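You operate a simulated robot arm through the tools that you are given. There is no shell and no other tool.

You run a simulated robot arm. Do the job below in one go: nothing can be reset, and whatever is moved stays where it is left.

JOB
Clean the iron's black tip and tin it with the 60/40 solder.
Fine: fume arm on first. Wipe the tip on the sponge, melt a bead off the stick and rub it on the white block. Iron back in its rest, controller and fume arm off.
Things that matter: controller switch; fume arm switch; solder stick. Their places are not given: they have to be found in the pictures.

Only the result counts: the job must be done as asked and must still hold three seconds after the hand-in. Knocking over, shifting, dropping, spilling or breaking anything else fails it.

ROBOT AND FRAMES
A 6-joint arm with a three-finger gripper, fixed in place. Base frame: the origin is on the floor under the middle of its stand, x ahead of it, y to its left, z up; the work surface is at about z = 90. Lengths are in cm, angles in degrees, forces in N, time in s.
It reaches about 121.3 cm from its shoulder. Its first joint turns from -166.0 to 166.0 degrees. Payload 4.89 kg.
Tool frame: the origin (TCP) lies between the finger pads and is the grasp point; the fingertips stand 3 cm ahead of it; z points along the fingers, y is the line along which they close. The gripper opens to 16.4 cm; its body begins 12.5 cm behind the TCP.
Orientation is told as [roll, pitch, yaw] about the base's x, y, z axes, in that order, counted from this pose: with the fingers straight down and closing along the base's y, the tool's x points along the base's -x, its y along +y and its z along -z.

CONTROLS
- The arm moves only by the tool jog_arm. Its argument "motion" is a list of rows, each a list of 3 entries, a list of its own where there are three numbers: the shift along the base's x, y, z in cm, then the turn, a rotation vector about the base's x, y, z in rad, then the opening, from 0 (shut) to 1 (fully open). In form: [[[tx, ty, tz], [wx, wy, wz], claw], ...]. A call has 1 to 20 rows; each row shifts and turns the commanded pose from where the row before left it. Rows are played at 5 a second. More than 5 cm and 8.6 degrees between two rows, or a gripper value outside its range, and nothing of the call is played. A pose out of reach is approached as far as the arm can. The call stops where the force on the tool passes 80 N (or 10 N more than at its start, if that is more) or the arm is blocked; 0.2 s more then pass. The fingers move at their own pace (about 10.8 cm/s each) and stop on an object; they squeeze with about 22 N. The grip force told is the motor's: it shows also when the fingers shut on nothing. Time passes only in rows, and 0.2 s behind the last, so rows that do not move let the fingers close. It gives the time, the measured TCP pose, the force on the tool (base axes), the opening and the grip force at its end, in the units of the frame above (readings bear some noise), with the torque about the TCP (base axes, N m) and any sound that the robot's microphone picked up.
- Cameras (640 x 400 px; columns grow to the right, rows downward): "scene" is fixed at [22.08, 65.03, 157.29]; the picture's right is [-0.69, -0.72, 0.00], its down [-0.29, 0.28, -0.91] and it looks along [0.66, -0.63, -0.41] (base axes); focal length 214 px, centre (320, 200). "wrist" rides on the gripper at [7.6, -0.2, -15.2] in the tool frame; the picture's right is [0.02, 1.00, 0.00], its down [-0.88, 0.02, -0.47] and it looks along [-0.47, 0.01, 0.88] (tool axes); focal length 247 px, centre (320, 200).
- capture(camera): a new picture of that camera. It takes no simulated time.
- raise_lower(by): moves the trunk up (or, below 0, down) by that many cm; the arm rides with it, the base frame stays. It gives what a move gives, with no picture.
- locate(camera, pixels): for up to 12 pixels [column, row] of the newest picture of that camera ("zoom" is the newest enlarged one), the place [x, y, z] in the base frame of the surface seen there, good to about 0.2 cm. It takes no simulated time.
- close_up(camera, box): a new picture of the part [left, top, right, bottom] of that camera's present view, enlarged. It takes no simulated time.
- job_done(): hands the job in; it is judged then, once.

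Leave the gripper open and the arm clear of the work at the hand-in unless told otherwise.

The tools are called after ">>>" as name(argument=value, ...) on one line, values as JSON. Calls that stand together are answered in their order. jog_arm: Moves the arm, as the interface text tells. Its arguments: {"type":"object","properties":{"motion":{"type":"array"}},"required":["motion"]} The other tools are called the same way: raise_lower (by) moves the trunk up or down; capture (camera) takes a picture; locate (camera, pixels) gives the place of the surface under pixels of a picture; close_up (camera, box) takes an enlarged picture of a part of a camera's view; job_done () hands the job in.

At the start:

```text
clock: 0.0
tcp_pos: [59.25, 23.13, 161.81]
ee_rot: [0.0, 0.0, 0.0]
contact_force: [-0.4, -1.0, 0.1]
moment: [0.0, 0.02, 0.01]
finger_gap: 16.41
gripper_force: 0.1
trunk travel left (down, up): [-17.5, 21.5]
```

scene: 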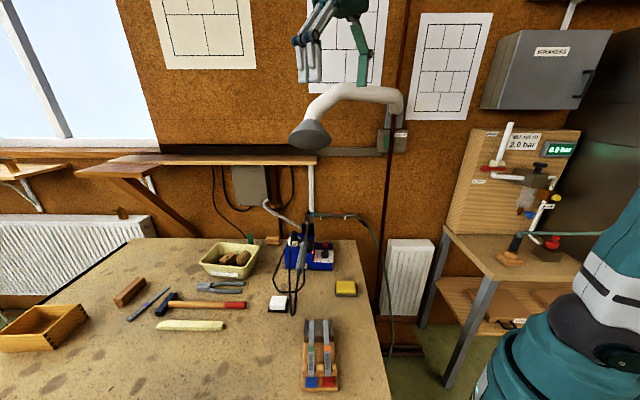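
wrist: 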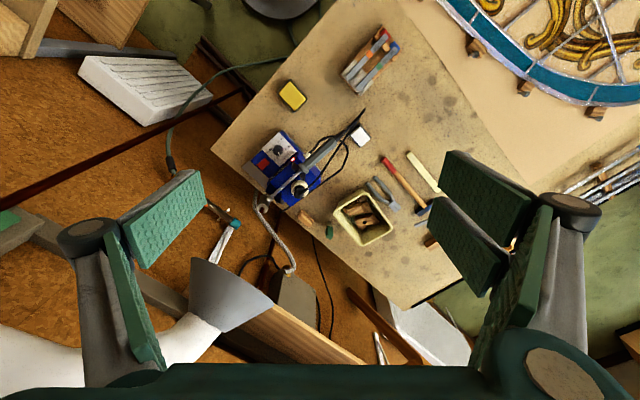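

I see a bench with a blue soldering station around scene (305,255), a yellow sponge at (345,288), a white block at (278,303), and a fume arm above. I'll take enlarged pictures to find the switches and the solder stick.

>>> close_up(camera="scene", box=[240, 200, 400, 300])

>>> close_up(camera="scene", box=[260, 260, 400, 400])

>>> close_up(camera="scene", box=[260, 60, 440, 180])

>>> close_up(camera="wrist", box=[220, 80, 400, 220])

>>> close_up(camera="wrist", box=[300, 10, 460, 110])

```text
4.00 times, centred on (320, 250) of scene
```

zoom: 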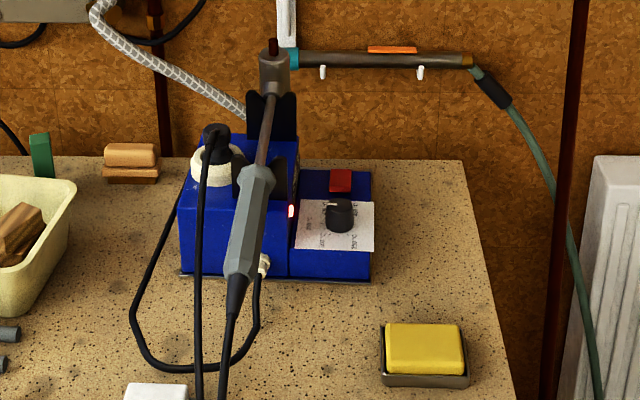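

```text
2.86 times, centred on (330, 330) of scene
```

zoom: 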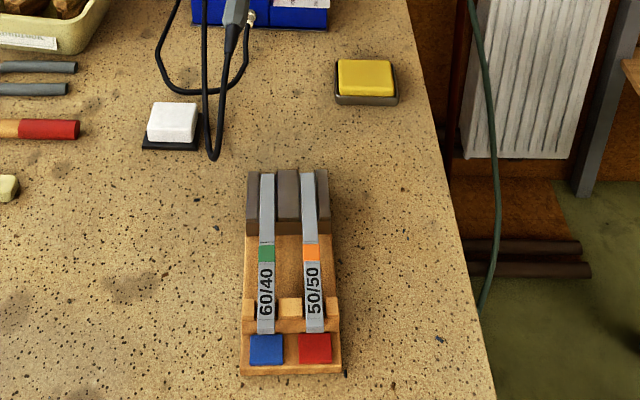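

```text
3.33 times, centred on (350, 120) of scene
```

zoom: 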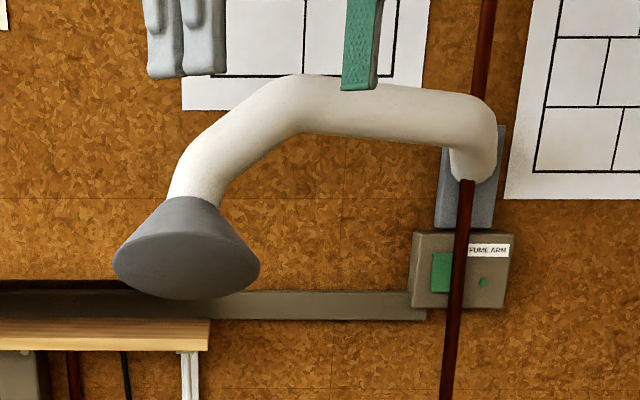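

```text
2.86 times, centred on (310, 150) of wrist
```

zoom: 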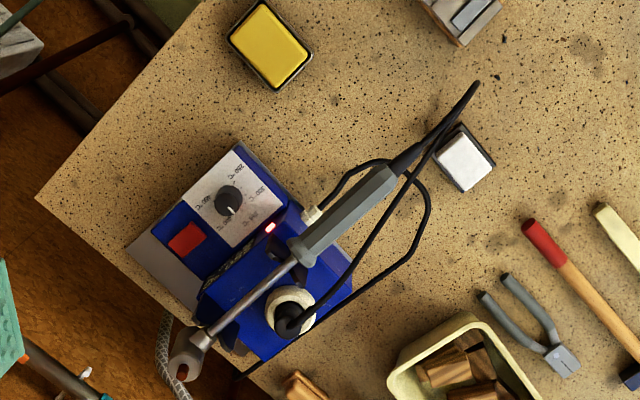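

```text
4.00 times, centred on (380, 60) of wrist
```

zoom: 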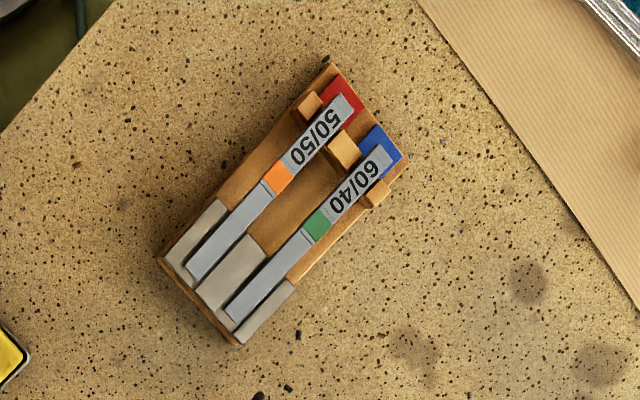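

The controller's red rocker is about scene (325,245), with a dial below it. The FUME ARM box is on the wall at about scene (393,141), and the 60/40 stick (green band) is on the left of the rack. Next I'll locate these in base coordinates.

>>> locate(camera="scene", pixels=[[386, 141], [399, 145], [393, 135], [325, 245], [325, 253], [305, 258], [307, 232], [345, 287], [278, 302], [318, 330], [316, 365], [328, 330]])

>>> locate(camera="wrist", pixels=[[292, 95], [361, 134], [280, 150], [272, 163], [305, 190], [275, 197], [318, 160], [340, 135], [360, 113], [371, 80], [391, 45], [300, 185]])

```text
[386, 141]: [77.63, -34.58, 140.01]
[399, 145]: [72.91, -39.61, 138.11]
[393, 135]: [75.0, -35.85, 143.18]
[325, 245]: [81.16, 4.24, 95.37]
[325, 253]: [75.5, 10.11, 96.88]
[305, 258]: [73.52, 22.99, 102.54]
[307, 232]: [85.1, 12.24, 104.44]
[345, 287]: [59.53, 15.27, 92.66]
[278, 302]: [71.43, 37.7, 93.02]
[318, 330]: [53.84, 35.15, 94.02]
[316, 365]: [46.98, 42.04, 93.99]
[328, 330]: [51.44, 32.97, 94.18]
```

```text
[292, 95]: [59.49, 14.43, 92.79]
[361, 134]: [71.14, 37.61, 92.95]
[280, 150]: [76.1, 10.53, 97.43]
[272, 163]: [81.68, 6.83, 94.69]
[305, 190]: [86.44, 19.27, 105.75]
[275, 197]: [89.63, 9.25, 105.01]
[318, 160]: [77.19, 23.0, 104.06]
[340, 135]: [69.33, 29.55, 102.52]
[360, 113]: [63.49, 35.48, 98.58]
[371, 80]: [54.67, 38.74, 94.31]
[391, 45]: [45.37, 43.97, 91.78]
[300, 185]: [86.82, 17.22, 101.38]
```

I'll look closer at the iron in its rest, the controller face, the stick rack and the fume arm switch.

>>> close_up(camera="wrist", box=[250, 125, 330, 175])

>>> close_up(camera="wrist", box=[260, 165, 340, 215])

>>> close_up(camera="scene", box=[280, 205, 340, 245])

>>> close_up(camera="scene", box=[370, 120, 420, 160])

>>> close_up(camera="scene", box=[290, 310, 350, 400])

>>> close_up(camera="scene", box=[260, 235, 340, 315])

```text
8.00 times, centred on (290, 150) of wrist
```

zoom: 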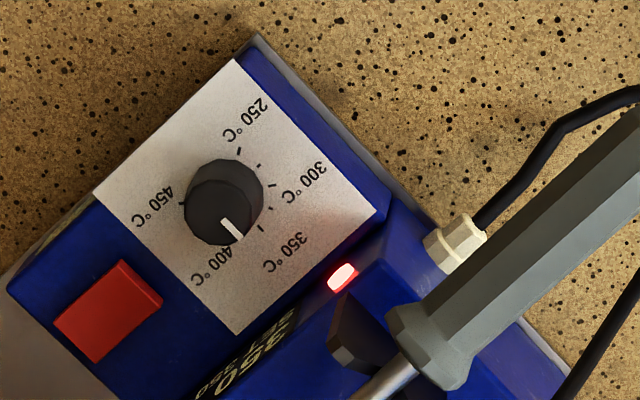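

```text
8.00 times, centred on (300, 190) of wrist
```

zoom: 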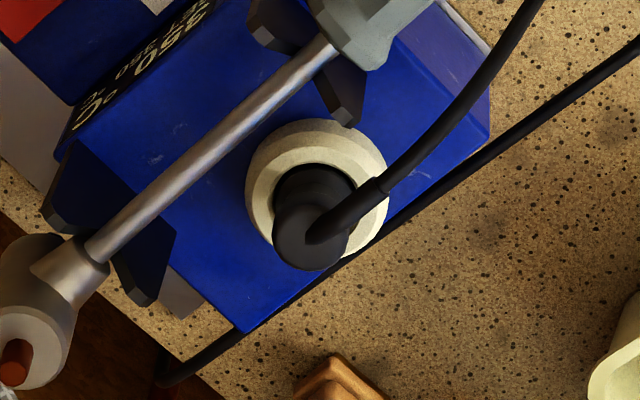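

```text
10.00 times, centred on (310, 225) of scene
```

zoom: 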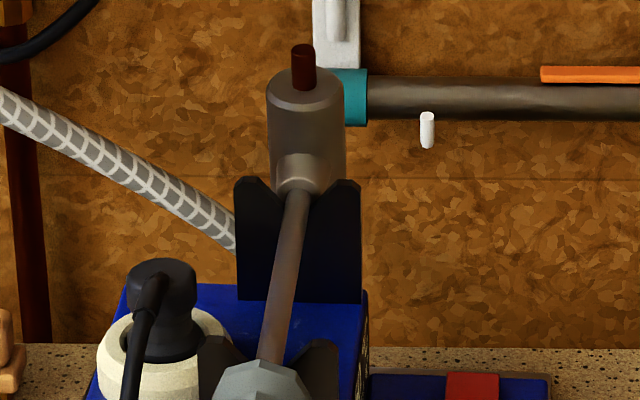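

```text
10.00 times, centred on (395, 140) of scene
```

zoom: 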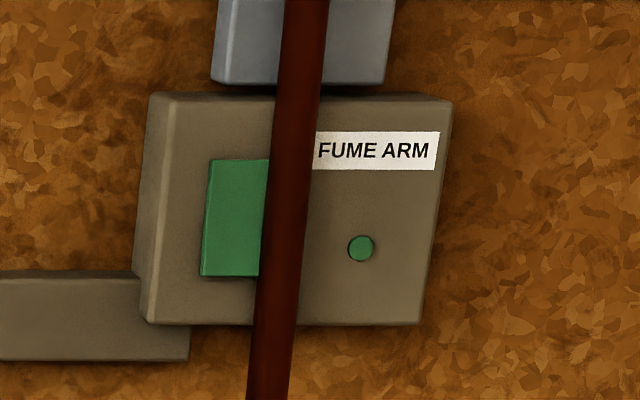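

```text
4.44 times, centred on (320, 355) of scene
```

zoom: 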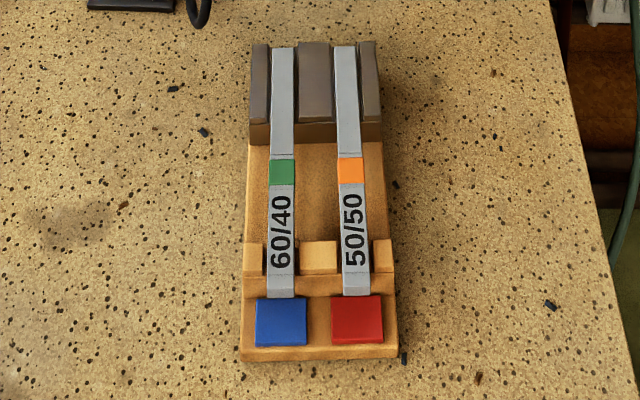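

```text
5.00 times, centred on (300, 275) of scene
```

zoom: 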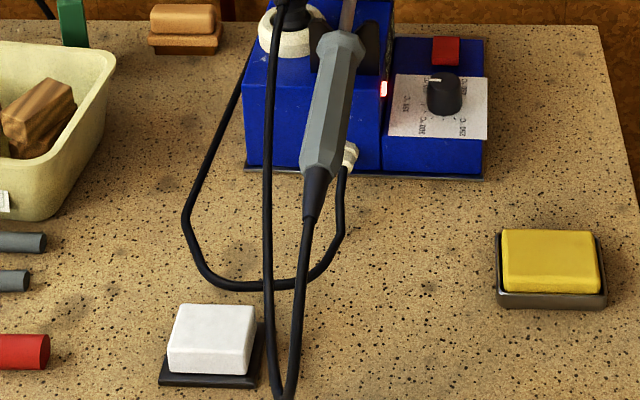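

I'll measure the obstacles near the fume switch: the hood, the duct, the dark red pipe in front of the box, and the gas torch and shelf. I'll also measure the switch box itself from a new close-up.

>>> capture(camera="scene")

>>> locate(camera="scene", pixels=[[310, 135], [290, 140], [328, 140], [308, 118], [320, 95], [345, 88], [380, 93], [400, 105], [400, 80], [397, 141], [392, 175], [402, 60]])

>>> close_up(camera="scene", box=[370, 120, 420, 160])

>>> locate(camera="zoom", pixels=[[205, 165], [260, 165], [205, 270], [255, 270], [230, 218], [180, 218], [180, 300], [360, 249], [420, 290], [290, 218], [375, 150], [300, 50]])

```text
taken
```

scene: 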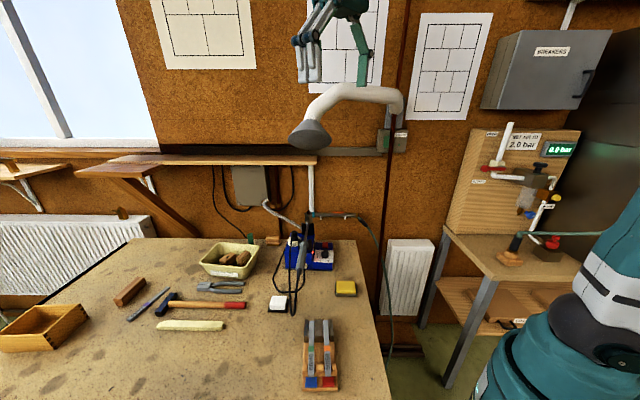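

```text
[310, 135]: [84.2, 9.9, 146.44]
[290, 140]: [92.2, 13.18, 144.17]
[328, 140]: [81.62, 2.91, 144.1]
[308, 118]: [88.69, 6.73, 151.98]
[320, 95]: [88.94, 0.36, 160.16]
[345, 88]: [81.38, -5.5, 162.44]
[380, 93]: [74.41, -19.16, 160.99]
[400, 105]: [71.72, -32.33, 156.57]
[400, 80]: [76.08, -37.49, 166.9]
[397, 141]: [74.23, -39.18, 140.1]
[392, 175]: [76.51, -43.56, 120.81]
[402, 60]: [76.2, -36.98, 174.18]
```

```text
10.00 times, centred on (395, 140) of scene
```

zoom: 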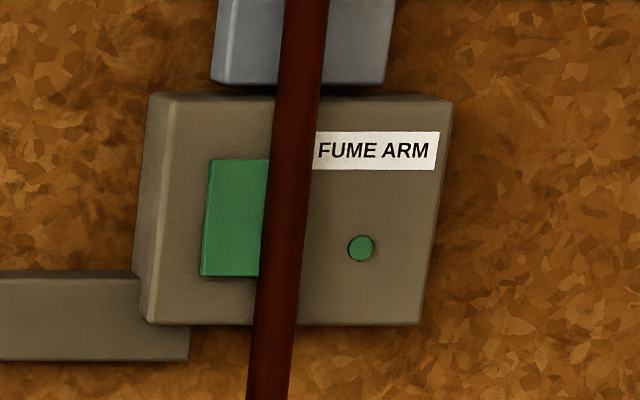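

```text
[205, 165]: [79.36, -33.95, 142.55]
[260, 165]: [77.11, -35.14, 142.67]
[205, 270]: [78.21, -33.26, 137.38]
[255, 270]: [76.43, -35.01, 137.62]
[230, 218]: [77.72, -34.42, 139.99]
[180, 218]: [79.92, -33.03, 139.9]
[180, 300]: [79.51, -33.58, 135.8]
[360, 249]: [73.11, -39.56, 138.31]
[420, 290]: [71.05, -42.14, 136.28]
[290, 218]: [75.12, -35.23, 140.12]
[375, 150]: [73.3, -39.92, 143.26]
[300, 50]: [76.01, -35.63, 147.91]
```

The fume box faces roughly along (-0.73, 0.68) with its rocker near (77.7,-34.4,140), and a pipe partly covers it. I'll shut the gripper in place to see how the fingertips look when closed.

>>> jog_arm(motion=[[[-3, 0, 0], [0, 0, 0], 0], [[-3, 0, 0], [0, 0, 0], 0], [[0, 0, 0], [0, 0, 0], 0], [[0, 0, 0], [0, 0, 0], 0], [[0, 0, 0], [0, 0, 0], 0]])

>>> capture(camera="wrist")

>>> close_up(camera="scene", box=[270, 0, 400, 90])

```text
clock: 1.2
tcp_pos: [53.18, 23.1, 161.95]
ee_rot: [0.0, 0.0, 0.0]
contact_force: [1.5, 0.5, -0.6]
moment: [-0.03, 0.1, -0.01]
finger_gap: 0.0
gripper_force: 22.1
trunk travel left (down, up): [-17.5, 21.5]
```

```text
taken
```

wrist: 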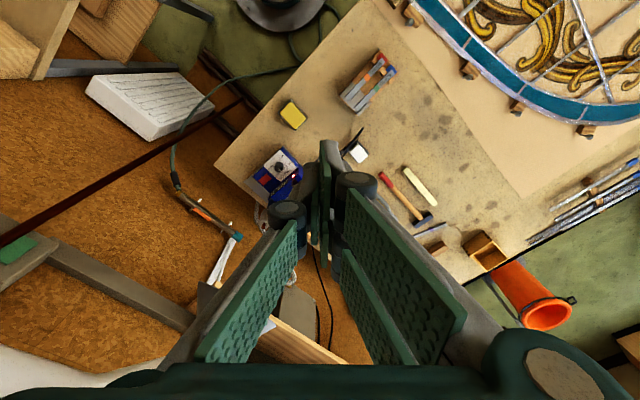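

```text
4.44 times, centred on (335, 45) of scene
```

zoom: 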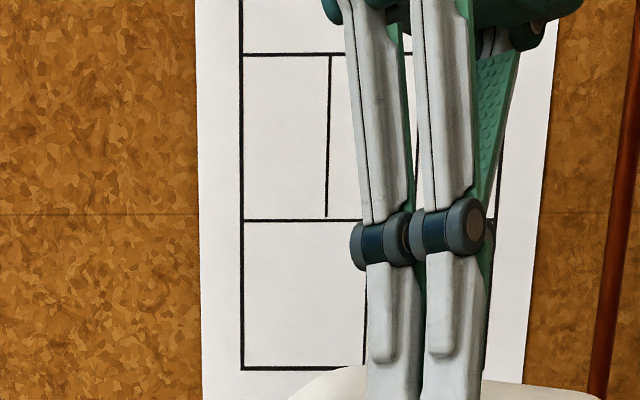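

Closed, the fingers form a compact block: two on the +y side and one on -y. Next I'll pull back, turn the fingers to face the wall, and stop about 20 cm short of the fume switch for a close look.

>>> jog_arm(motion=[[[0.25, -3, -0.7], [0, -0.1428, 0], 0], [[0.25, -3, -0.7], [0, -0.1428, 0], 0], [[0.25, -3, -0.7], [0, -0.1428, 0], 0], [[0.25, -3, -0.7], [0, -0.1428, 0], 0], [[0.25, -3, -0.7], [0, -0.1428, 0], 0], [[0.25, -3, -0.7], [0, -0.1428, 0], 0], [[0.25, -3, -0.7], [0, -0.1428, 0], 0], [[0.25, -3, -0.7], [0, -0.1428, 0], 0], [[0.25, -3, -0.7], [0, -0.1428, 0], 0], [[0.25, -3, -0.7], [0, -0.1428, 0], 0], [[0.25, -3, -0.7], [0, -0.1428, 0], 0]])

>>> capture(camera="scene")

```text
clock: 3.6
tcp_pos: [55.89, -9.96, 153.38]
ee_rot: [-64.3, -87.4, 64.3]
contact_force: [0.1, 0.8, 6.8]
moment: [0.2, 0.95, -0.11]
finger_gap: 0.0
gripper_force: 21.9
trunk travel left (down, up): [-17.5, 21.5]
```

```text
taken
```

scene: 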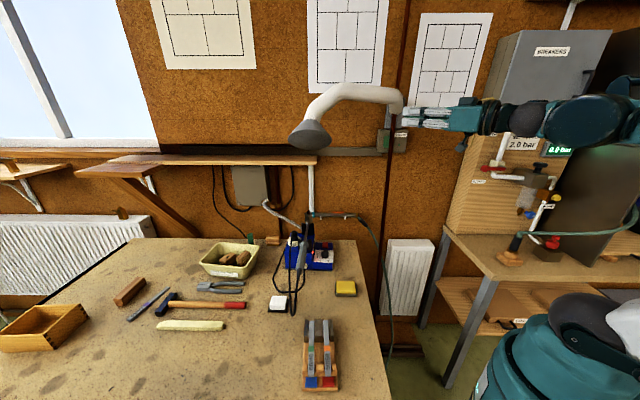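

The arm is now pointing along +x at (56,-10,153). Next I'll yaw toward the wall and approach to n≈60.

>>> jog_arm(motion=[[[1.2, -1.7, -2.2], [0, 0, -0.1257], 0], [[1.2, -1.7, -2.2], [0, 0, -0.1257], 0], [[1.2, -1.7, -2.2], [0, 0, -0.1257], 0], [[1.2, -1.7, -2.2], [0, 0, -0.1257], 0], [[1.2, -1.7, -2.2], [0, 0, -0.1257], 0], [[1.2, -1.7, -2.2], [0, 0, -0.1257], 0]])

>>> capture(camera="wrist")

>>> capture(camera="scene")

```text
clock: 5.0
tcp_pos: [62.92, -20.33, 141.12]
ee_rot: [128.7, -90.0, -172.1]
contact_force: [-1.7, -0.2, 0.0]
moment: [0.03, 0.07, 0.26]
finger_gap: 0.0
gripper_force: 21.5
trunk travel left (down, up): [-17.5, 21.5]
```

```text
taken
```

wrist: 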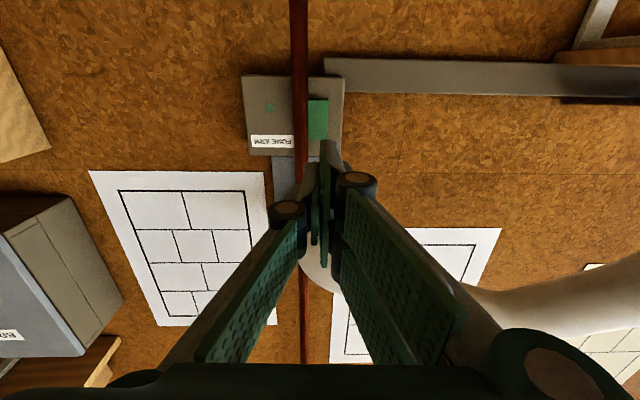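

```text
taken
```

scene: 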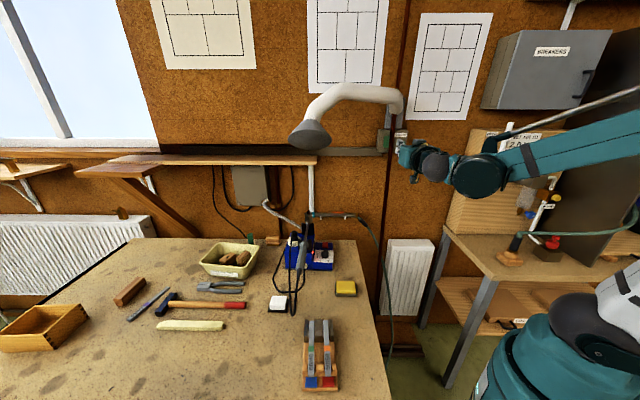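

The wrist view (upside-down) shows the FUME ARM box at (290,115), with the green rocker at about (318,120) just left of the pipe. I'll enlarge it and measure.

>>> close_up(camera="wrist", box=[230, 65, 360, 165])

>>> locate(camera="wrist", pixels=[[311, 103], [325, 103], [311, 120], [325, 120], [311, 135], [325, 135], [335, 120], [300, 120], [269, 107], [300, 60], [285, 85], [300, 150]])

```text
4.00 times, centred on (295, 115) of wrist
```

zoom: 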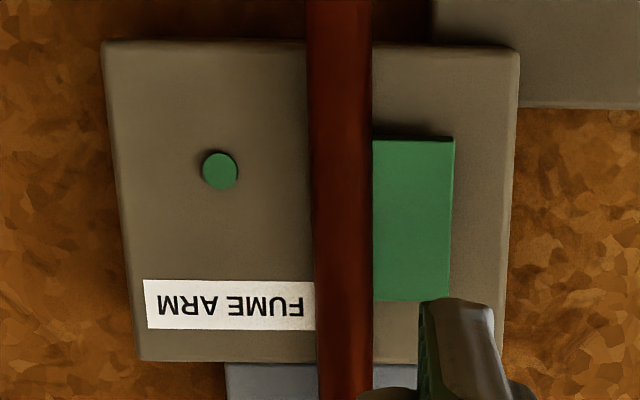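

```text
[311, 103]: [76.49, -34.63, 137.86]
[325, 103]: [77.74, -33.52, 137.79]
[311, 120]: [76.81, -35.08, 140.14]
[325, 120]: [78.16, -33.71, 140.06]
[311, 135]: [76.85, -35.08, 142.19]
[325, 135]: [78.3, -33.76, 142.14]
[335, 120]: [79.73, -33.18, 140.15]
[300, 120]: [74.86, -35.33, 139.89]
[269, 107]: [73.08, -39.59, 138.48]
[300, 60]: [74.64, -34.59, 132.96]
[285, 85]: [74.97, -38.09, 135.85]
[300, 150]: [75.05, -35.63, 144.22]
```

The rocker's bottom edge stands about 0.6 cm further out than its top, and the lamp is dark, so the lower half needs pressing. I'll measure the closed fingertips through the wrist view so they clear the pipe.

>>> close_up(camera="wrist", box=[260, 120, 400, 260])

>>> close_up(camera="scene", box=[370, 120, 430, 180])

```text
2.86 times, centred on (330, 190) of wrist
```

zoom: 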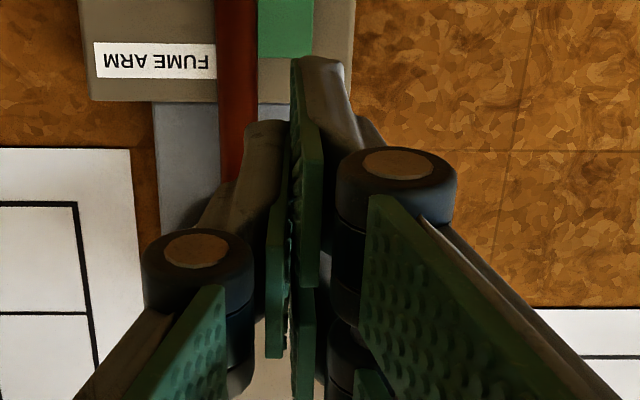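

```text
6.67 times, centred on (400, 150) of scene
```

zoom: 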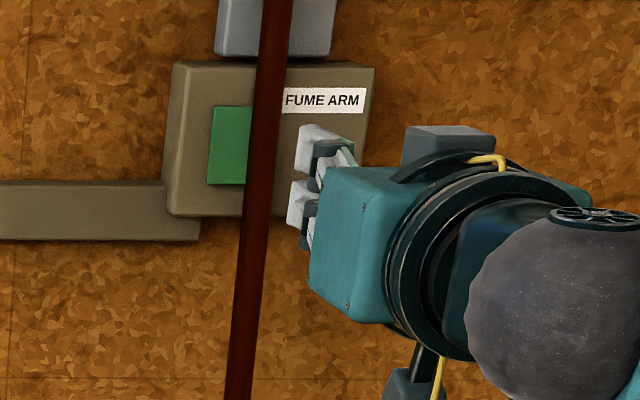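

I'll measure fingertip points in the wrist picture: the near +y finger tip at (330,141), the single finger tip at (311,164) and their edges.

>>> locate(camera="wrist", pixels=[[325, 142], [330, 141], [335, 142], [338, 160], [325, 165], [348, 165], [311, 164], [316, 165], [305, 170], [322, 180], [350, 178], [300, 205]])

```text
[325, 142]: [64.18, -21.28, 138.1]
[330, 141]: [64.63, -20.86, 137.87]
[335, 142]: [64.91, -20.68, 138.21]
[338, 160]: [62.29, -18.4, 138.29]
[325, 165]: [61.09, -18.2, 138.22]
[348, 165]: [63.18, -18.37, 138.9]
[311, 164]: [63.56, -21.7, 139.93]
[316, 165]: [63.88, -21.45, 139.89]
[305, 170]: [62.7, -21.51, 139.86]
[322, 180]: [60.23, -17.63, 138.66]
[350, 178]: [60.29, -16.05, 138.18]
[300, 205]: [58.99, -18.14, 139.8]
```

The closed block spans about d -1.0..+1.1 around the TCP, and the pipe's left edge sits at d≈26.6. I'll go in at d≈28.2, TCP z≈136.8, so that only the rocker's lower half is touched. This move stops about 3 cm short.

>>> jog_arm(motion=[[[1.73, -1.62, -0.72], [0, 0, 0], 0], [[1.73, -1.62, -0.72], [0, 0, 0], 0], [[1.73, -1.62, -0.72], [0, 0, 0], 0], [[1.73, -1.62, -0.72], [0, 0, 0], 0], [[1.73, -1.62, -0.72], [0, 0, 0], 0], [[1.73, -1.62, -0.72], [0, 0, 0], 0], [[0, 0, 0], [0, 0, 0], 0]])

>>> capture(camera="wrist")

>>> close_up(camera="wrist", box=[270, 100, 370, 200])

>>> close_up(camera="scene", box=[370, 110, 430, 170])

```text
clock: 6.6
tcp_pos: [73.59, -30.01, 136.52]
ee_rot: [-7.6, -90.0, -35.7]
contact_force: [-0.1, 1.0, -0.5]
moment: [0.01, -0.02, -0.04]
finger_gap: 0.0
gripper_force: 22.0
trunk travel left (down, up): [-17.5, 21.5]
```

```text
taken
```

wrist: 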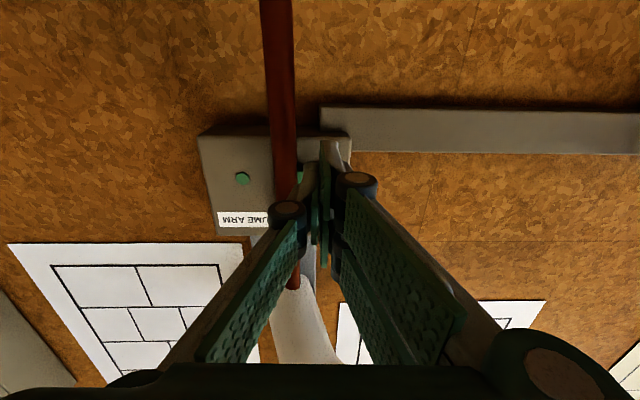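

```text
4.00 times, centred on (320, 150) of wrist
```

zoom: 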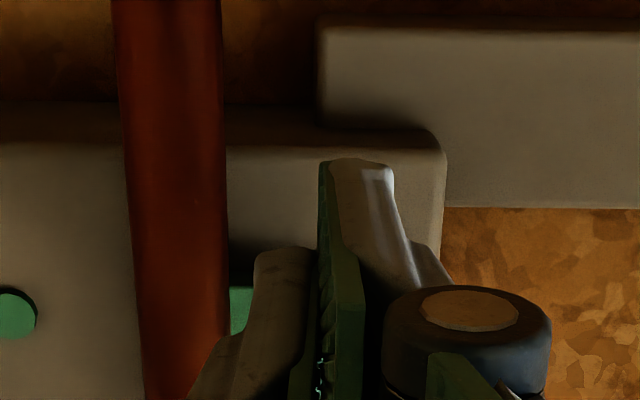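

```text
6.67 times, centred on (400, 140) of scene
```

zoom: 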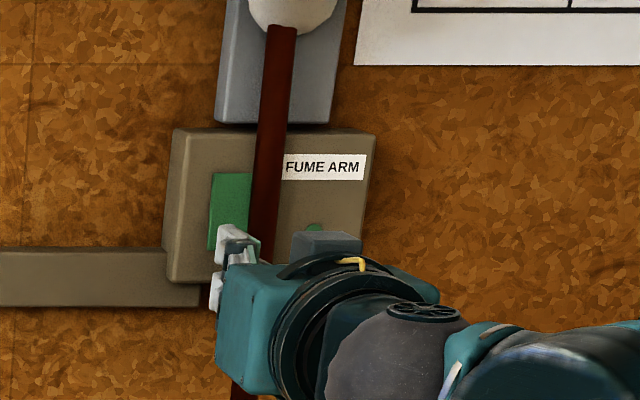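

The block is lined up with the lower rocker half, clear of the pipe. Advancing along the wall normal in small steps.

>>> jog_arm(motion=[[[0.29, -0.27, 0], [0, 0, 0], 0], [[0.29, -0.27, 0], [0, 0, 0], 0], [[0.29, -0.27, 0], [0, 0, 0], 0], [[0.29, -0.27, 0], [0, 0, 0], 0], [[0.22, -0.21, 0], [0, 0, 0], 0]])

>>> jog_arm(motion=[[[0.15, -0.14, 0], [0, 0, 0], 0], [[0.15, -0.14, 0], [0, 0, 0], 0]])

>>> close_up(camera="wrist", box=[200, 80, 380, 200])

```text
clock: 7.8
tcp_pos: [74.9, -31.12, 136.52]
ee_rot: [-4.8, -90.0, -38.5]
contact_force: [-0.7, -0.1, 0.1]
moment: [-0.03, 0.01, 0.01]
finger_gap: 0.0
gripper_force: 21.9
trunk travel left (down, up): [-17.5, 21.5]
```

```text
clock: 8.4
tcp_pos: [75.25, -31.35, 136.51]
ee_rot: [9.4, -90.0, -52.8]
contact_force: [0.3, 1.1, 0.0]
moment: [0.01, 0.01, 0.0]
finger_gap: 0.0
gripper_force: 21.7
trunk travel left (down, up): [-17.5, 21.5]
```

```text
3.33 times, centred on (290, 140) of wrist
```

zoom: 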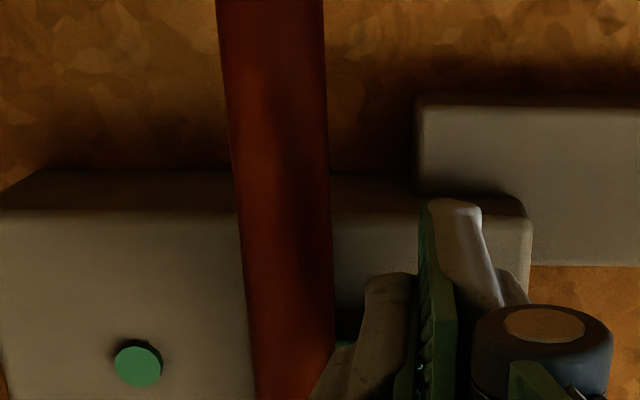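

No contact yet at n≈76.3. Continuing in 0.2 cm steps.

>>> jog_arm(motion=[[[0.15, -0.14, 0], [0, 0, 0], 0], [[0.15, -0.14, 0], [0, 0, 0], 0]])

>>> jog_arm(motion=[[[0.15, -0.14, 0], [0, 0, 0], 0], [[0.15, -0.14, 0], [0, 0, 0], 0]])

>>> close_up(camera="wrist", box=[200, 80, 380, 200])

```text
clock: 9.0
tcp_pos: [75.51, -31.71, 136.55]
ee_rot: [-7.3, -90.0, -35.9]
contact_force: [-0.3, 0.6, 0.7]
moment: [0.02, 0.03, -0.02]
finger_gap: 0.0
gripper_force: 21.8
trunk travel left (down, up): [-17.5, 21.5]
```

```text
clock: 9.6
tcp_pos: [75.8, -31.96, 136.48]
ee_rot: [-6.1, -90.0, -37.1]
contact_force: [0.1, -0.4, -0.9]
moment: [-0.01, 0.01, 0.01]
finger_gap: 0.05
gripper_force: 22.0
trunk travel left (down, up): [-17.5, 21.5]
```

```text
3.33 times, centred on (290, 140) of wrist
```

zoom: 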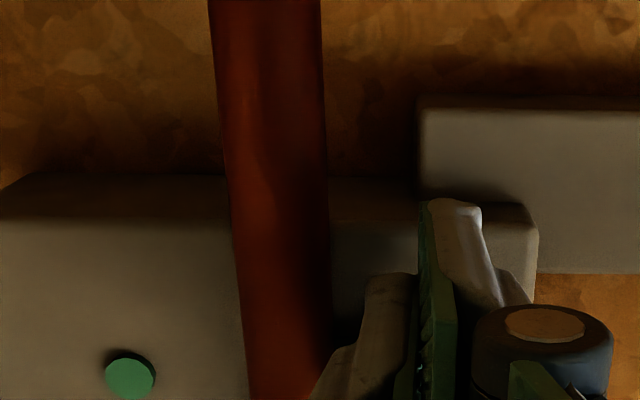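

Still free at n≈77.1, so the tip is shorter than 3 cm when shut. I'll keep stepping.

>>> jog_arm(motion=[[[0.15, -0.14, 0], [0, 0, 0], 0], [[0.15, -0.14, 0], [0, 0, 0], 0]])

>>> jog_arm(motion=[[[0.15, -0.14, 0], [0, 0, 0], 0], [[0.15, -0.14, 0], [0, 0, 0], 0]])

>>> close_up(camera="scene", box=[370, 110, 430, 170])

```text
clock: 10.2
tcp_pos: [75.87, -32.08, 136.65]
ee_rot: [179.8, -90.1, 137.2]
contact_force: [-17.9, 17.7, -10.6]
moment: [-0.38, -0.31, 0.08]
finger_gap: 0.01
gripper_force: 22.4
trunk travel left (down, up): [-17.5, 21.5]
```

```text
clock: 10.8
tcp_pos: [75.95, -32.2, 136.53]
ee_rot: [164.7, -90.0, 152.3]
contact_force: [-27.0, 26.8, 1.4]
moment: [-0.97, -0.68, 0.06]
finger_gap: 0.0
gripper_force: 21.9
trunk travel left (down, up): [-17.5, 21.5]
stopped in row 2: the force on the tool passed its limit at 87 N (the readings are from after the stop); the commanded pose is now the measured one
```

```text
6.67 times, centred on (400, 140) of scene
```

zoom: 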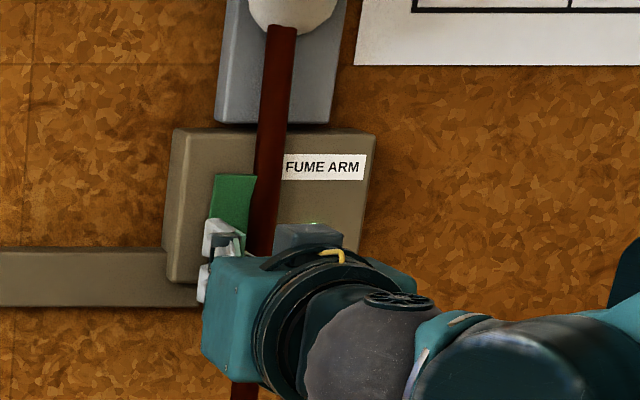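

Contact made and the force rose past 80 N. I'll back straight off and look at the rocker and lamp.

>>> jog_arm(motion=[[[-0.73, 0.68, 0], [0, 0, 0], 0], [[-1.46, 1.37, 0], [0, 0, 0], 0], [[-2.19, 2.05, 0], [0, 0, 0], 0], [[-2.19, 2.05, 0], [0, 0, 0], 0], [[-2.19, 2.05, 0], [0, 0, 0], 0]])

>>> close_up(camera="wrist", box=[200, 80, 360, 200])

>>> close_up(camera="scene", box=[370, 110, 430, 170])

```text
clock: 12.0
tcp_pos: [67.6, -24.36, 136.56]
ee_rot: [29.9, -89.9, -73.2]
contact_force: [1.6, 0.4, -0.6]
moment: [-0.06, -0.02, -0.1]
finger_gap: 0.01
gripper_force: 21.7
trunk travel left (down, up): [-17.5, 21.5]
```

```text
3.33 times, centred on (280, 140) of wrist
```

zoom: 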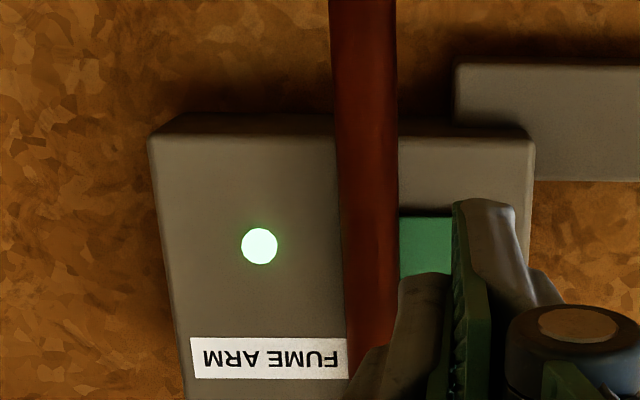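

```text
6.67 times, centred on (400, 140) of scene
```

zoom: 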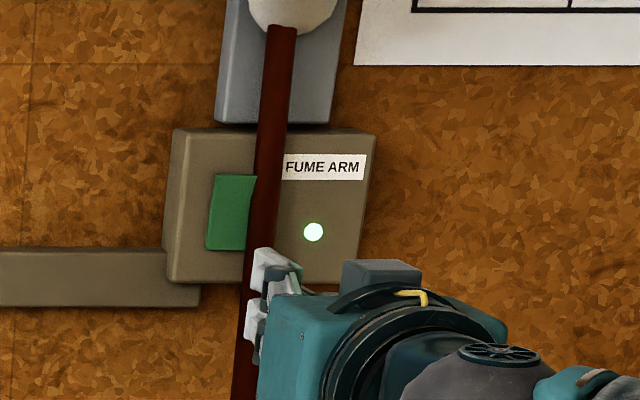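

The lamp is lit, so the fume arm is on. Now I'll back away from the wall, turn the fingers down again and open them, so I can inspect the iron, sponge, rack and block.

>>> jog_arm(motion=[[[-2.0, 2.4, 2.0], [0, 0, 0.1257], 0], [[-2.0, 2.4, 2.0], [0, 0, 0.1257], 0], [[-2.0, 2.4, 2.0], [0, 0, 0.1257], 0], [[-2.0, 2.4, 2.0], [0, 0, 0.1257], 0], [[-2.0, 2.4, 2.0], [0, 0, 0.1257], 0], [[-2.0, 2.4, 2.0], [0, 0, 0.1257], 0]])

>>> jog_arm(motion=[[[0, 2.2, -0.8], [0, 0.1428, 0], 0], [[0, 2.2, -0.8], [0, 0.1428, 0], 0], [[0, 2.2, -0.8], [0, 0.1428, 0], 0], [[0, 2.2, -0.8], [0, 0.1428, 0], 0], [[0, 2.2, -0.8], [0, 0.1428, 0], 0.2], [[0, 2.2, -0.8], [0, 0.1428, 0], 0.4], [[0, 2.2, -0.8], [0, 0.1428, 0], 0.6], [[0, 2.2, -0.8], [0, 0.1428, 0], 0.8], [[0, 2.2, -0.8], [0, 0.1428, 0], 1], [[0, 2.2, -0.8], [0, 0.1428, 0], 1], [[0, 2.2, -0.8], [0, 0.1428, 0], 1]])

>>> capture(camera="wrist")

>>> capture(camera="scene")

```text
clock: 13.4
tcp_pos: [55.69, -9.79, 148.43]
ee_rot: [43.2, -89.9, -43.1]
contact_force: [2.1, -1.3, -0.5]
moment: [0.03, -0.02, 0.15]
finger_gap: 0.0
gripper_force: 22.2
trunk travel left (down, up): [-17.5, 21.5]
```

```text
clock: 15.8
tcp_pos: [55.25, 14.45, 139.84]
ee_rot: [0.0, 0.0, -0.1]
contact_force: [-2.3, -0.5, 1.2]
moment: [0.14, -0.32, 0.02]
finger_gap: 16.39
gripper_force: 0.1
trunk travel left (down, up): [-17.5, 21.5]
```

```text
taken
```

wrist: 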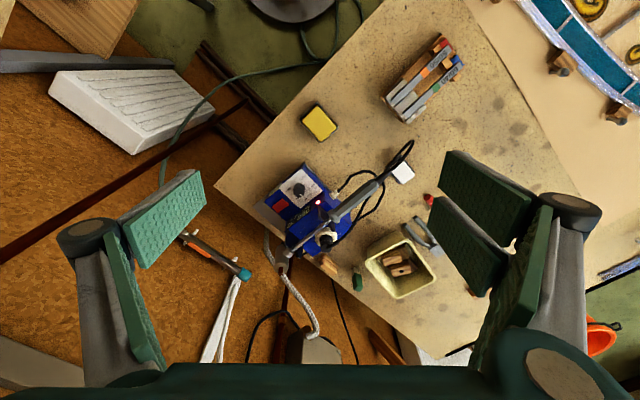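

```text
taken
```

scene: 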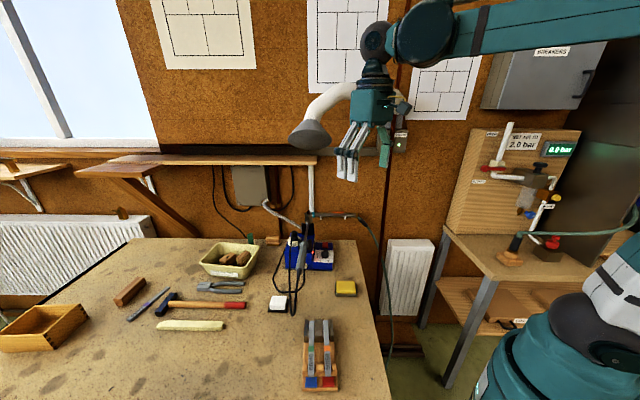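

I'll enlarge the iron and station from here.

>>> close_up(camera="wrist", box=[255, 150, 425, 280])

>>> close_up(camera="wrist", box=[260, 210, 340, 280])

```text
3.08 times, centred on (340, 215) of wrist
```

zoom: 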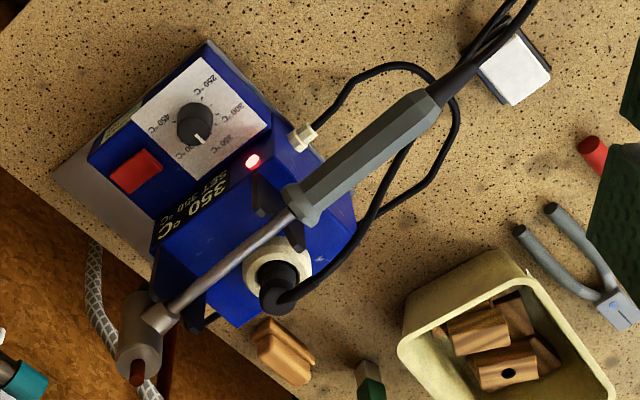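

```text
5.71 times, centred on (300, 245) of wrist
```

zoom: 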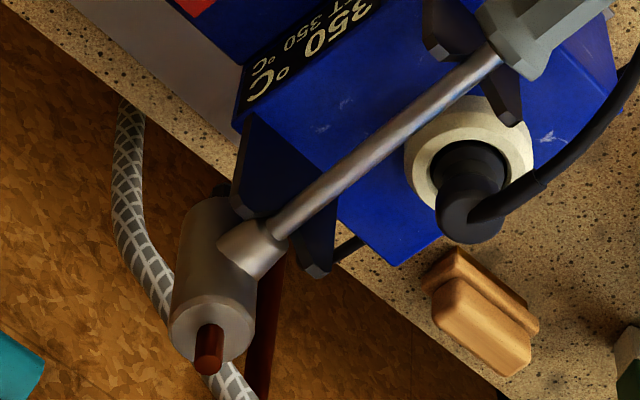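

The iron has a hammer-shaped head: a barrel across the end of the shaft with the dark bit pointing up. I'll measure bit, barrel, shaft and forks from this close-up.

>>> locate(camera="zoom", pixels=[[208, 365], [210, 335], [180, 325], [245, 325], [195, 260], [215, 205], [250, 245], [285, 220], [360, 160], [430, 100], [485, 60], [315, 270]])

>>> close_up(camera="wrist", box=[320, 140, 420, 230])

>>> locate(camera="zoom", pixels=[[90, 350], [130, 310], [200, 245], [270, 190], [320, 155], [350, 130], [400, 80], [450, 50], [560, 30], [520, 160], [280, 330], [380, 330]])

```text
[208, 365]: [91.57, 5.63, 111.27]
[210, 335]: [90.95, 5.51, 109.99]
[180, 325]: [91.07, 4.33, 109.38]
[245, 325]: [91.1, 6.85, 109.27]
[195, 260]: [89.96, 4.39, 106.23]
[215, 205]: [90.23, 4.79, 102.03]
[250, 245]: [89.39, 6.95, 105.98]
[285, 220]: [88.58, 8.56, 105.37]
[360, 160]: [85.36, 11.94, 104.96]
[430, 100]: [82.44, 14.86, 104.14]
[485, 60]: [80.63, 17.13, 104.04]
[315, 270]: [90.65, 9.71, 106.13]
```

```text
4.44 times, centred on (370, 185) of wrist
```

zoom: 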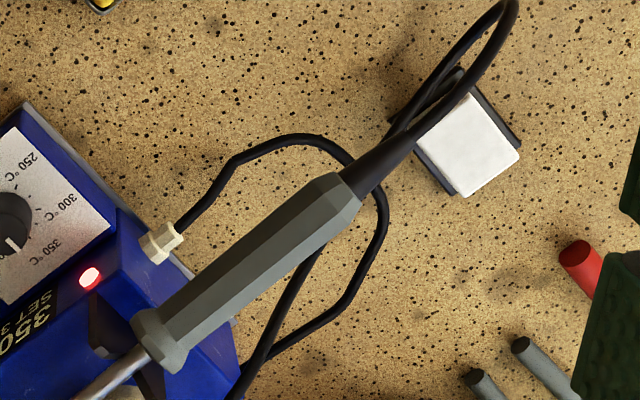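

```text
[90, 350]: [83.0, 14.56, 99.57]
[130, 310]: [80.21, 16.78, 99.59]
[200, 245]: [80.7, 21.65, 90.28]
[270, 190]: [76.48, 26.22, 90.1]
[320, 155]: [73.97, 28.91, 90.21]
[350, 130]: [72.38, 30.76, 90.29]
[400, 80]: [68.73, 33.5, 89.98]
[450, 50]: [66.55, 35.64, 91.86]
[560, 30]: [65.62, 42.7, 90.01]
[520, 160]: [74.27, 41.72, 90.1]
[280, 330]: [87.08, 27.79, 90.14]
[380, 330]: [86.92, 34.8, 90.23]
```

I misjudged the handle pixels. It runs from zoom (150,340) to (355,190), so I'll re-measure along it.

>>> locate(camera="zoom", pixels=[[160, 335], [185, 315], [215, 290], [245, 265], [275, 240], [305, 215], [335, 195], [375, 165], [410, 130], [470, 80], [505, 10], [440, 95]])

>>> locate(camera="zoom", pixels=[[190, 290], [210, 310], [260, 235], [285, 255], [310, 195], [335, 215], [462, 145], [500, 110], [515, 155], [465, 190], [430, 155], [480, 150]])

```text
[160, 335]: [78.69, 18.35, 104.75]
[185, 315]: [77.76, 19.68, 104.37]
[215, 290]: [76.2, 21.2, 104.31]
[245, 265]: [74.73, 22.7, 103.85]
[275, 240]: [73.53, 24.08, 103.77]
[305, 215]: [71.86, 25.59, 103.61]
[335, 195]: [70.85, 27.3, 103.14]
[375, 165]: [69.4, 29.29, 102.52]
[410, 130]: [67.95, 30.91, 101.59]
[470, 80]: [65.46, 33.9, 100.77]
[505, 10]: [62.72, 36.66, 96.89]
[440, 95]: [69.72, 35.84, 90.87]
```

```text
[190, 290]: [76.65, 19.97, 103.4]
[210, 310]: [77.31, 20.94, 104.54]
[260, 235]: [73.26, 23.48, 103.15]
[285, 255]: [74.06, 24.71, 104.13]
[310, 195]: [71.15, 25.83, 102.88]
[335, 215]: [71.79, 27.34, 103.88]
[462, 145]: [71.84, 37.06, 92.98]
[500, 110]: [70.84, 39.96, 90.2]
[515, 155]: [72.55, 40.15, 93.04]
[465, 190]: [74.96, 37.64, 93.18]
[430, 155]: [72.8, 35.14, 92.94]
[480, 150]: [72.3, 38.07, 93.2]
```

Now I'll measure the iron's cord and how it hangs near the handle, using a scene close-up.

>>> close_up(camera="scene", box=[268, 225, 332, 325])

>>> locate(camera="zoom", pixels=[[290, 100], [284, 150], [284, 200], [284, 250], [287, 300], [295, 350], [312, 350], [316, 300], [318, 250], [320, 200], [326, 170], [335, 130]])

```text
4.00 times, centred on (300, 275) of scene
```

zoom: 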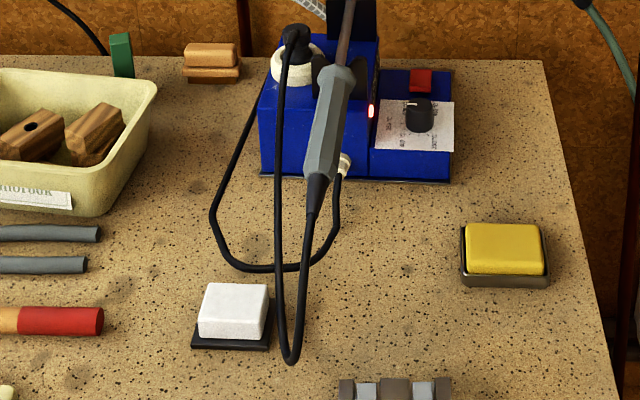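

```text
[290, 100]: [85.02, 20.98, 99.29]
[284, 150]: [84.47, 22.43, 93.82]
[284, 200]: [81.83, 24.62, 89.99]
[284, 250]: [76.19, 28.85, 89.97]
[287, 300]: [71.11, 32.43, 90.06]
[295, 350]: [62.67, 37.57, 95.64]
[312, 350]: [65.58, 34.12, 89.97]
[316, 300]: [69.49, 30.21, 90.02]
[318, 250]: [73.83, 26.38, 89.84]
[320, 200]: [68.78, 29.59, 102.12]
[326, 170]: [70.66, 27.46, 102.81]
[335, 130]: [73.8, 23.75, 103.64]
```

The cord pixels were slightly off. Re-reading along the cord.

>>> locate(camera="zoom", pixels=[[288, 60], [281, 100], [278, 150], [277, 200], [278, 250], [281, 300], [286, 345], [292, 361], [299, 340], [304, 300], [308, 260], [313, 215]])

>>> locate(camera="zoom", pixels=[[465, 230], [540, 230], [470, 270], [540, 270], [505, 250], [505, 280], [210, 290], [265, 290], [200, 335], [260, 340], [235, 310], [422, 75]])

```text
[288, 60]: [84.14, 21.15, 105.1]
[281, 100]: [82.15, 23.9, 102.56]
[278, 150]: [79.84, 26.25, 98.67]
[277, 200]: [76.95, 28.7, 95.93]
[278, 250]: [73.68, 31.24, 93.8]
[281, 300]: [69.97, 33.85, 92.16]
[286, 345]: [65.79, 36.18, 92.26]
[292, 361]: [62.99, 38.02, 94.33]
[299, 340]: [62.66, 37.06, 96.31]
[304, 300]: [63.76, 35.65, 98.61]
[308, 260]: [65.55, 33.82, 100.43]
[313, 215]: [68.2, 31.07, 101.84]
```

```text
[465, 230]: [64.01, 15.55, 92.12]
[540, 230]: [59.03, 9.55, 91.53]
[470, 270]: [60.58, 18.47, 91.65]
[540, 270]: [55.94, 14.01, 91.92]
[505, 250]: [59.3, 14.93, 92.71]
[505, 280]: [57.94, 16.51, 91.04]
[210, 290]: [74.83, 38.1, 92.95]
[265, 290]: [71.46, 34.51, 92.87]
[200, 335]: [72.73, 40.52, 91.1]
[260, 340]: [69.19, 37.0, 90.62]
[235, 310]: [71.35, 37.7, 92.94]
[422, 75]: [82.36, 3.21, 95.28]
```

The cord hangs about 5.5 cm left of the handle and lower down, so it can be avoided. I'll measure the station's front edge under the handle and the solder rack before choosing the grip.

>>> close_up(camera="wrist", box=[300, 160, 380, 240])

>>> close_up(camera="wrist", box=[370, 30, 470, 130])

>>> locate(camera="zoom", pixels=[[320, 200], [200, 100], [240, 120], [300, 250], [340, 220], [380, 180], [420, 150], [250, 300], [210, 330], [150, 260], [460, 130], [400, 60]])

```text
5.00 times, centred on (340, 200) of wrist
```

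zoom: 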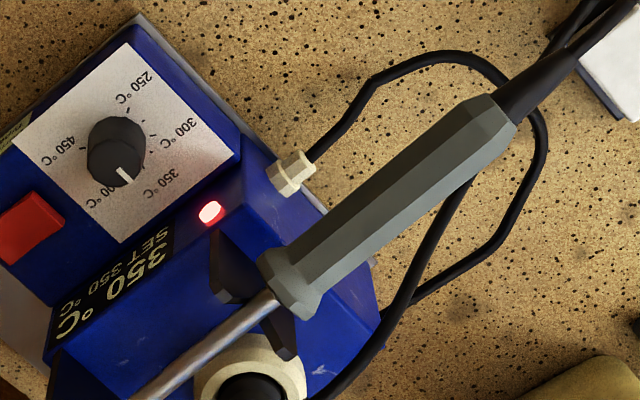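

```text
4.00 times, centred on (420, 80) of wrist
```

zoom: 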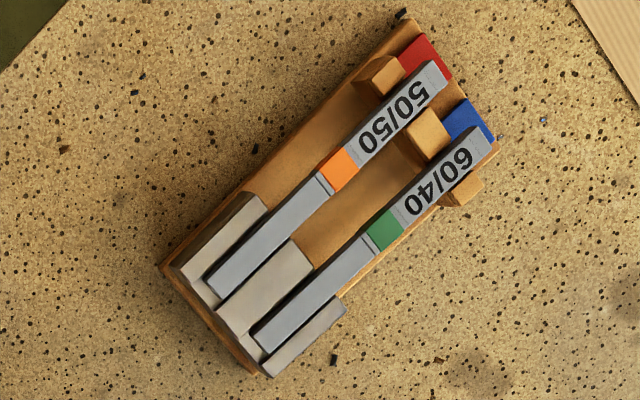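

```text
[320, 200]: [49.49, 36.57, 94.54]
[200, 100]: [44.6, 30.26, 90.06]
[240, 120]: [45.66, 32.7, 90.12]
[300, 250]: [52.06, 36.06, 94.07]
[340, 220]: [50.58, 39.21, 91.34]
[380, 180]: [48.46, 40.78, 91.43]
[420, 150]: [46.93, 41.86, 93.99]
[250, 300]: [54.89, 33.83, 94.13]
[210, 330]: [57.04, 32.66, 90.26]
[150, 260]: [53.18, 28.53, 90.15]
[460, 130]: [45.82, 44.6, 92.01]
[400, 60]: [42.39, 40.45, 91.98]
```

Measuring the 60/40 stick along its length and the grey pads beside it.

>>> locate(camera="zoom", pixels=[[262, 338], [275, 325], [300, 300], [335, 270], [360, 248], [385, 230], [430, 180], [475, 140], [285, 355], [320, 320], [235, 310], [255, 350]])

>>> close_up(camera="wrist", box=[300, 160, 380, 240])

>>> locate(camera="zoom", pixels=[[300, 210], [250, 180], [330, 225], [345, 300], [365, 290], [380, 330], [250, 235], [240, 250], [290, 175], [230, 165], [40, 215], [120, 150]])

```text
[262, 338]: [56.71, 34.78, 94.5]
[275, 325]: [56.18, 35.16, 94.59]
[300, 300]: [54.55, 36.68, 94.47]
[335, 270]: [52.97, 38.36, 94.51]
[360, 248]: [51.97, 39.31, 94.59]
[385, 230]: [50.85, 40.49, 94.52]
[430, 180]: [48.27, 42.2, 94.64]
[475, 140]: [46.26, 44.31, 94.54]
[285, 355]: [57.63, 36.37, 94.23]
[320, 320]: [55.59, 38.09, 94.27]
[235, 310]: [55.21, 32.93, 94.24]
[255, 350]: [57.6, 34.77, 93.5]
```

```text
5.00 times, centred on (340, 200) of wrist
```

zoom: 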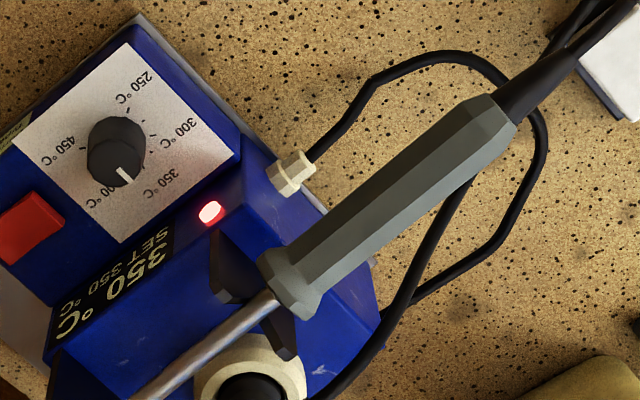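

```text
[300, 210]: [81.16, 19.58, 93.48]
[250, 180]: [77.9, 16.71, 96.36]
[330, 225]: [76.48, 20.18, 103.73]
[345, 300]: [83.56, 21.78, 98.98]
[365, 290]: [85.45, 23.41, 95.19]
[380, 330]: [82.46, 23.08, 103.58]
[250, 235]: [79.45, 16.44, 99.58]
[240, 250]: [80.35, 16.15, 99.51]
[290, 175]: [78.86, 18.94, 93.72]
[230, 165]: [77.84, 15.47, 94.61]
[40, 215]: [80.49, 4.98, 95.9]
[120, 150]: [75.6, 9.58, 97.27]
```

Stick: top z≈94.5, 60/40 end near (57,34.5), pointing away from me. The iron's axis runs along (0.678,-0.735), and the handle centre is near (75.3,22.5,102.9). The bit points up, so I'll grip the handle from the side and later roll the wrist 180° to turn the bit down. First I'll turn the tool to face the handle sideways, high above the bench.

>>> jog_arm(motion=[[[0.5, -0.2, -1.2], [0, -0.1396, 0], 0.6], [[0.5, -0.2, -1.2], [0, -0.1396, 0], 0.4], [[0.5, -0.2, -1.2], [0, -0.1396, 0], 0.4], [[0.5, -0.2, -1.2], [0, -0.1396, 0], 0.4], [[0.5, -0.2, -1.2], [0, -0.1396, 0], 0.4], [[0.5, -0.2, -1.2], [0, -0.1396, 0], 0.4], [[0.5, -0.2, -1.2], [0, -0.1396, 0], 0.4], [[0.5, -0.2, -1.2], [0, -0.1396, 0], 0.4], [[0.5, -0.2, -1.2], [0, -0.1396, 0], 0.4], [[0.5, -0.2, -1.2], [0, -0.1396, 0], 0.4], [[0.5, 0, -0.6], [0, 0, 0.14906], 0.4], [[0.5, 0, -0.6], [0, 0, 0.14906], 0.4], [[0.5, 0, -0.6], [0, 0, 0.14906], 0.4], [[0.5, 0, -0.6], [0, 0, 0.14906], 0.4], [[0.5, 0, -0.6], [0, 0, 0.14906], 0.4]])

>>> capture(camera="scene")

```text
clock: 19.2
tcp_pos: [62.46, 10.64, 120.03]
ee_rot: [-14.7, -69.5, 52.1]
contact_force: [0.8, -1.0, 0.8]
moment: [0.06, 0.06, 0.08]
finger_gap: 6.57
gripper_force: 0.1
out of reach, approached as far as the arm can: row 12
trunk travel left (down, up): [-17.5, 21.5]
stopped in row 15: the arm was blocked; the commanded pose is now the measured one
```

```text
taken
```

scene: 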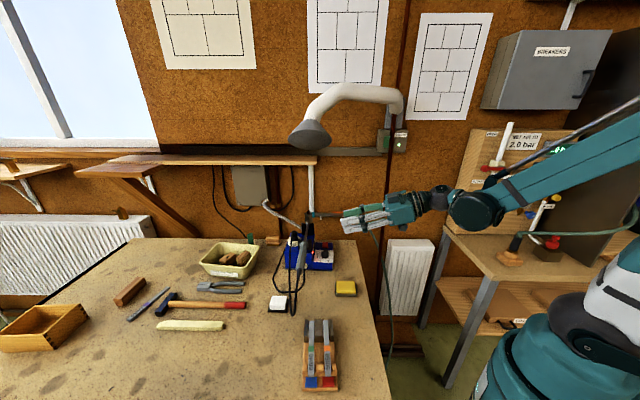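

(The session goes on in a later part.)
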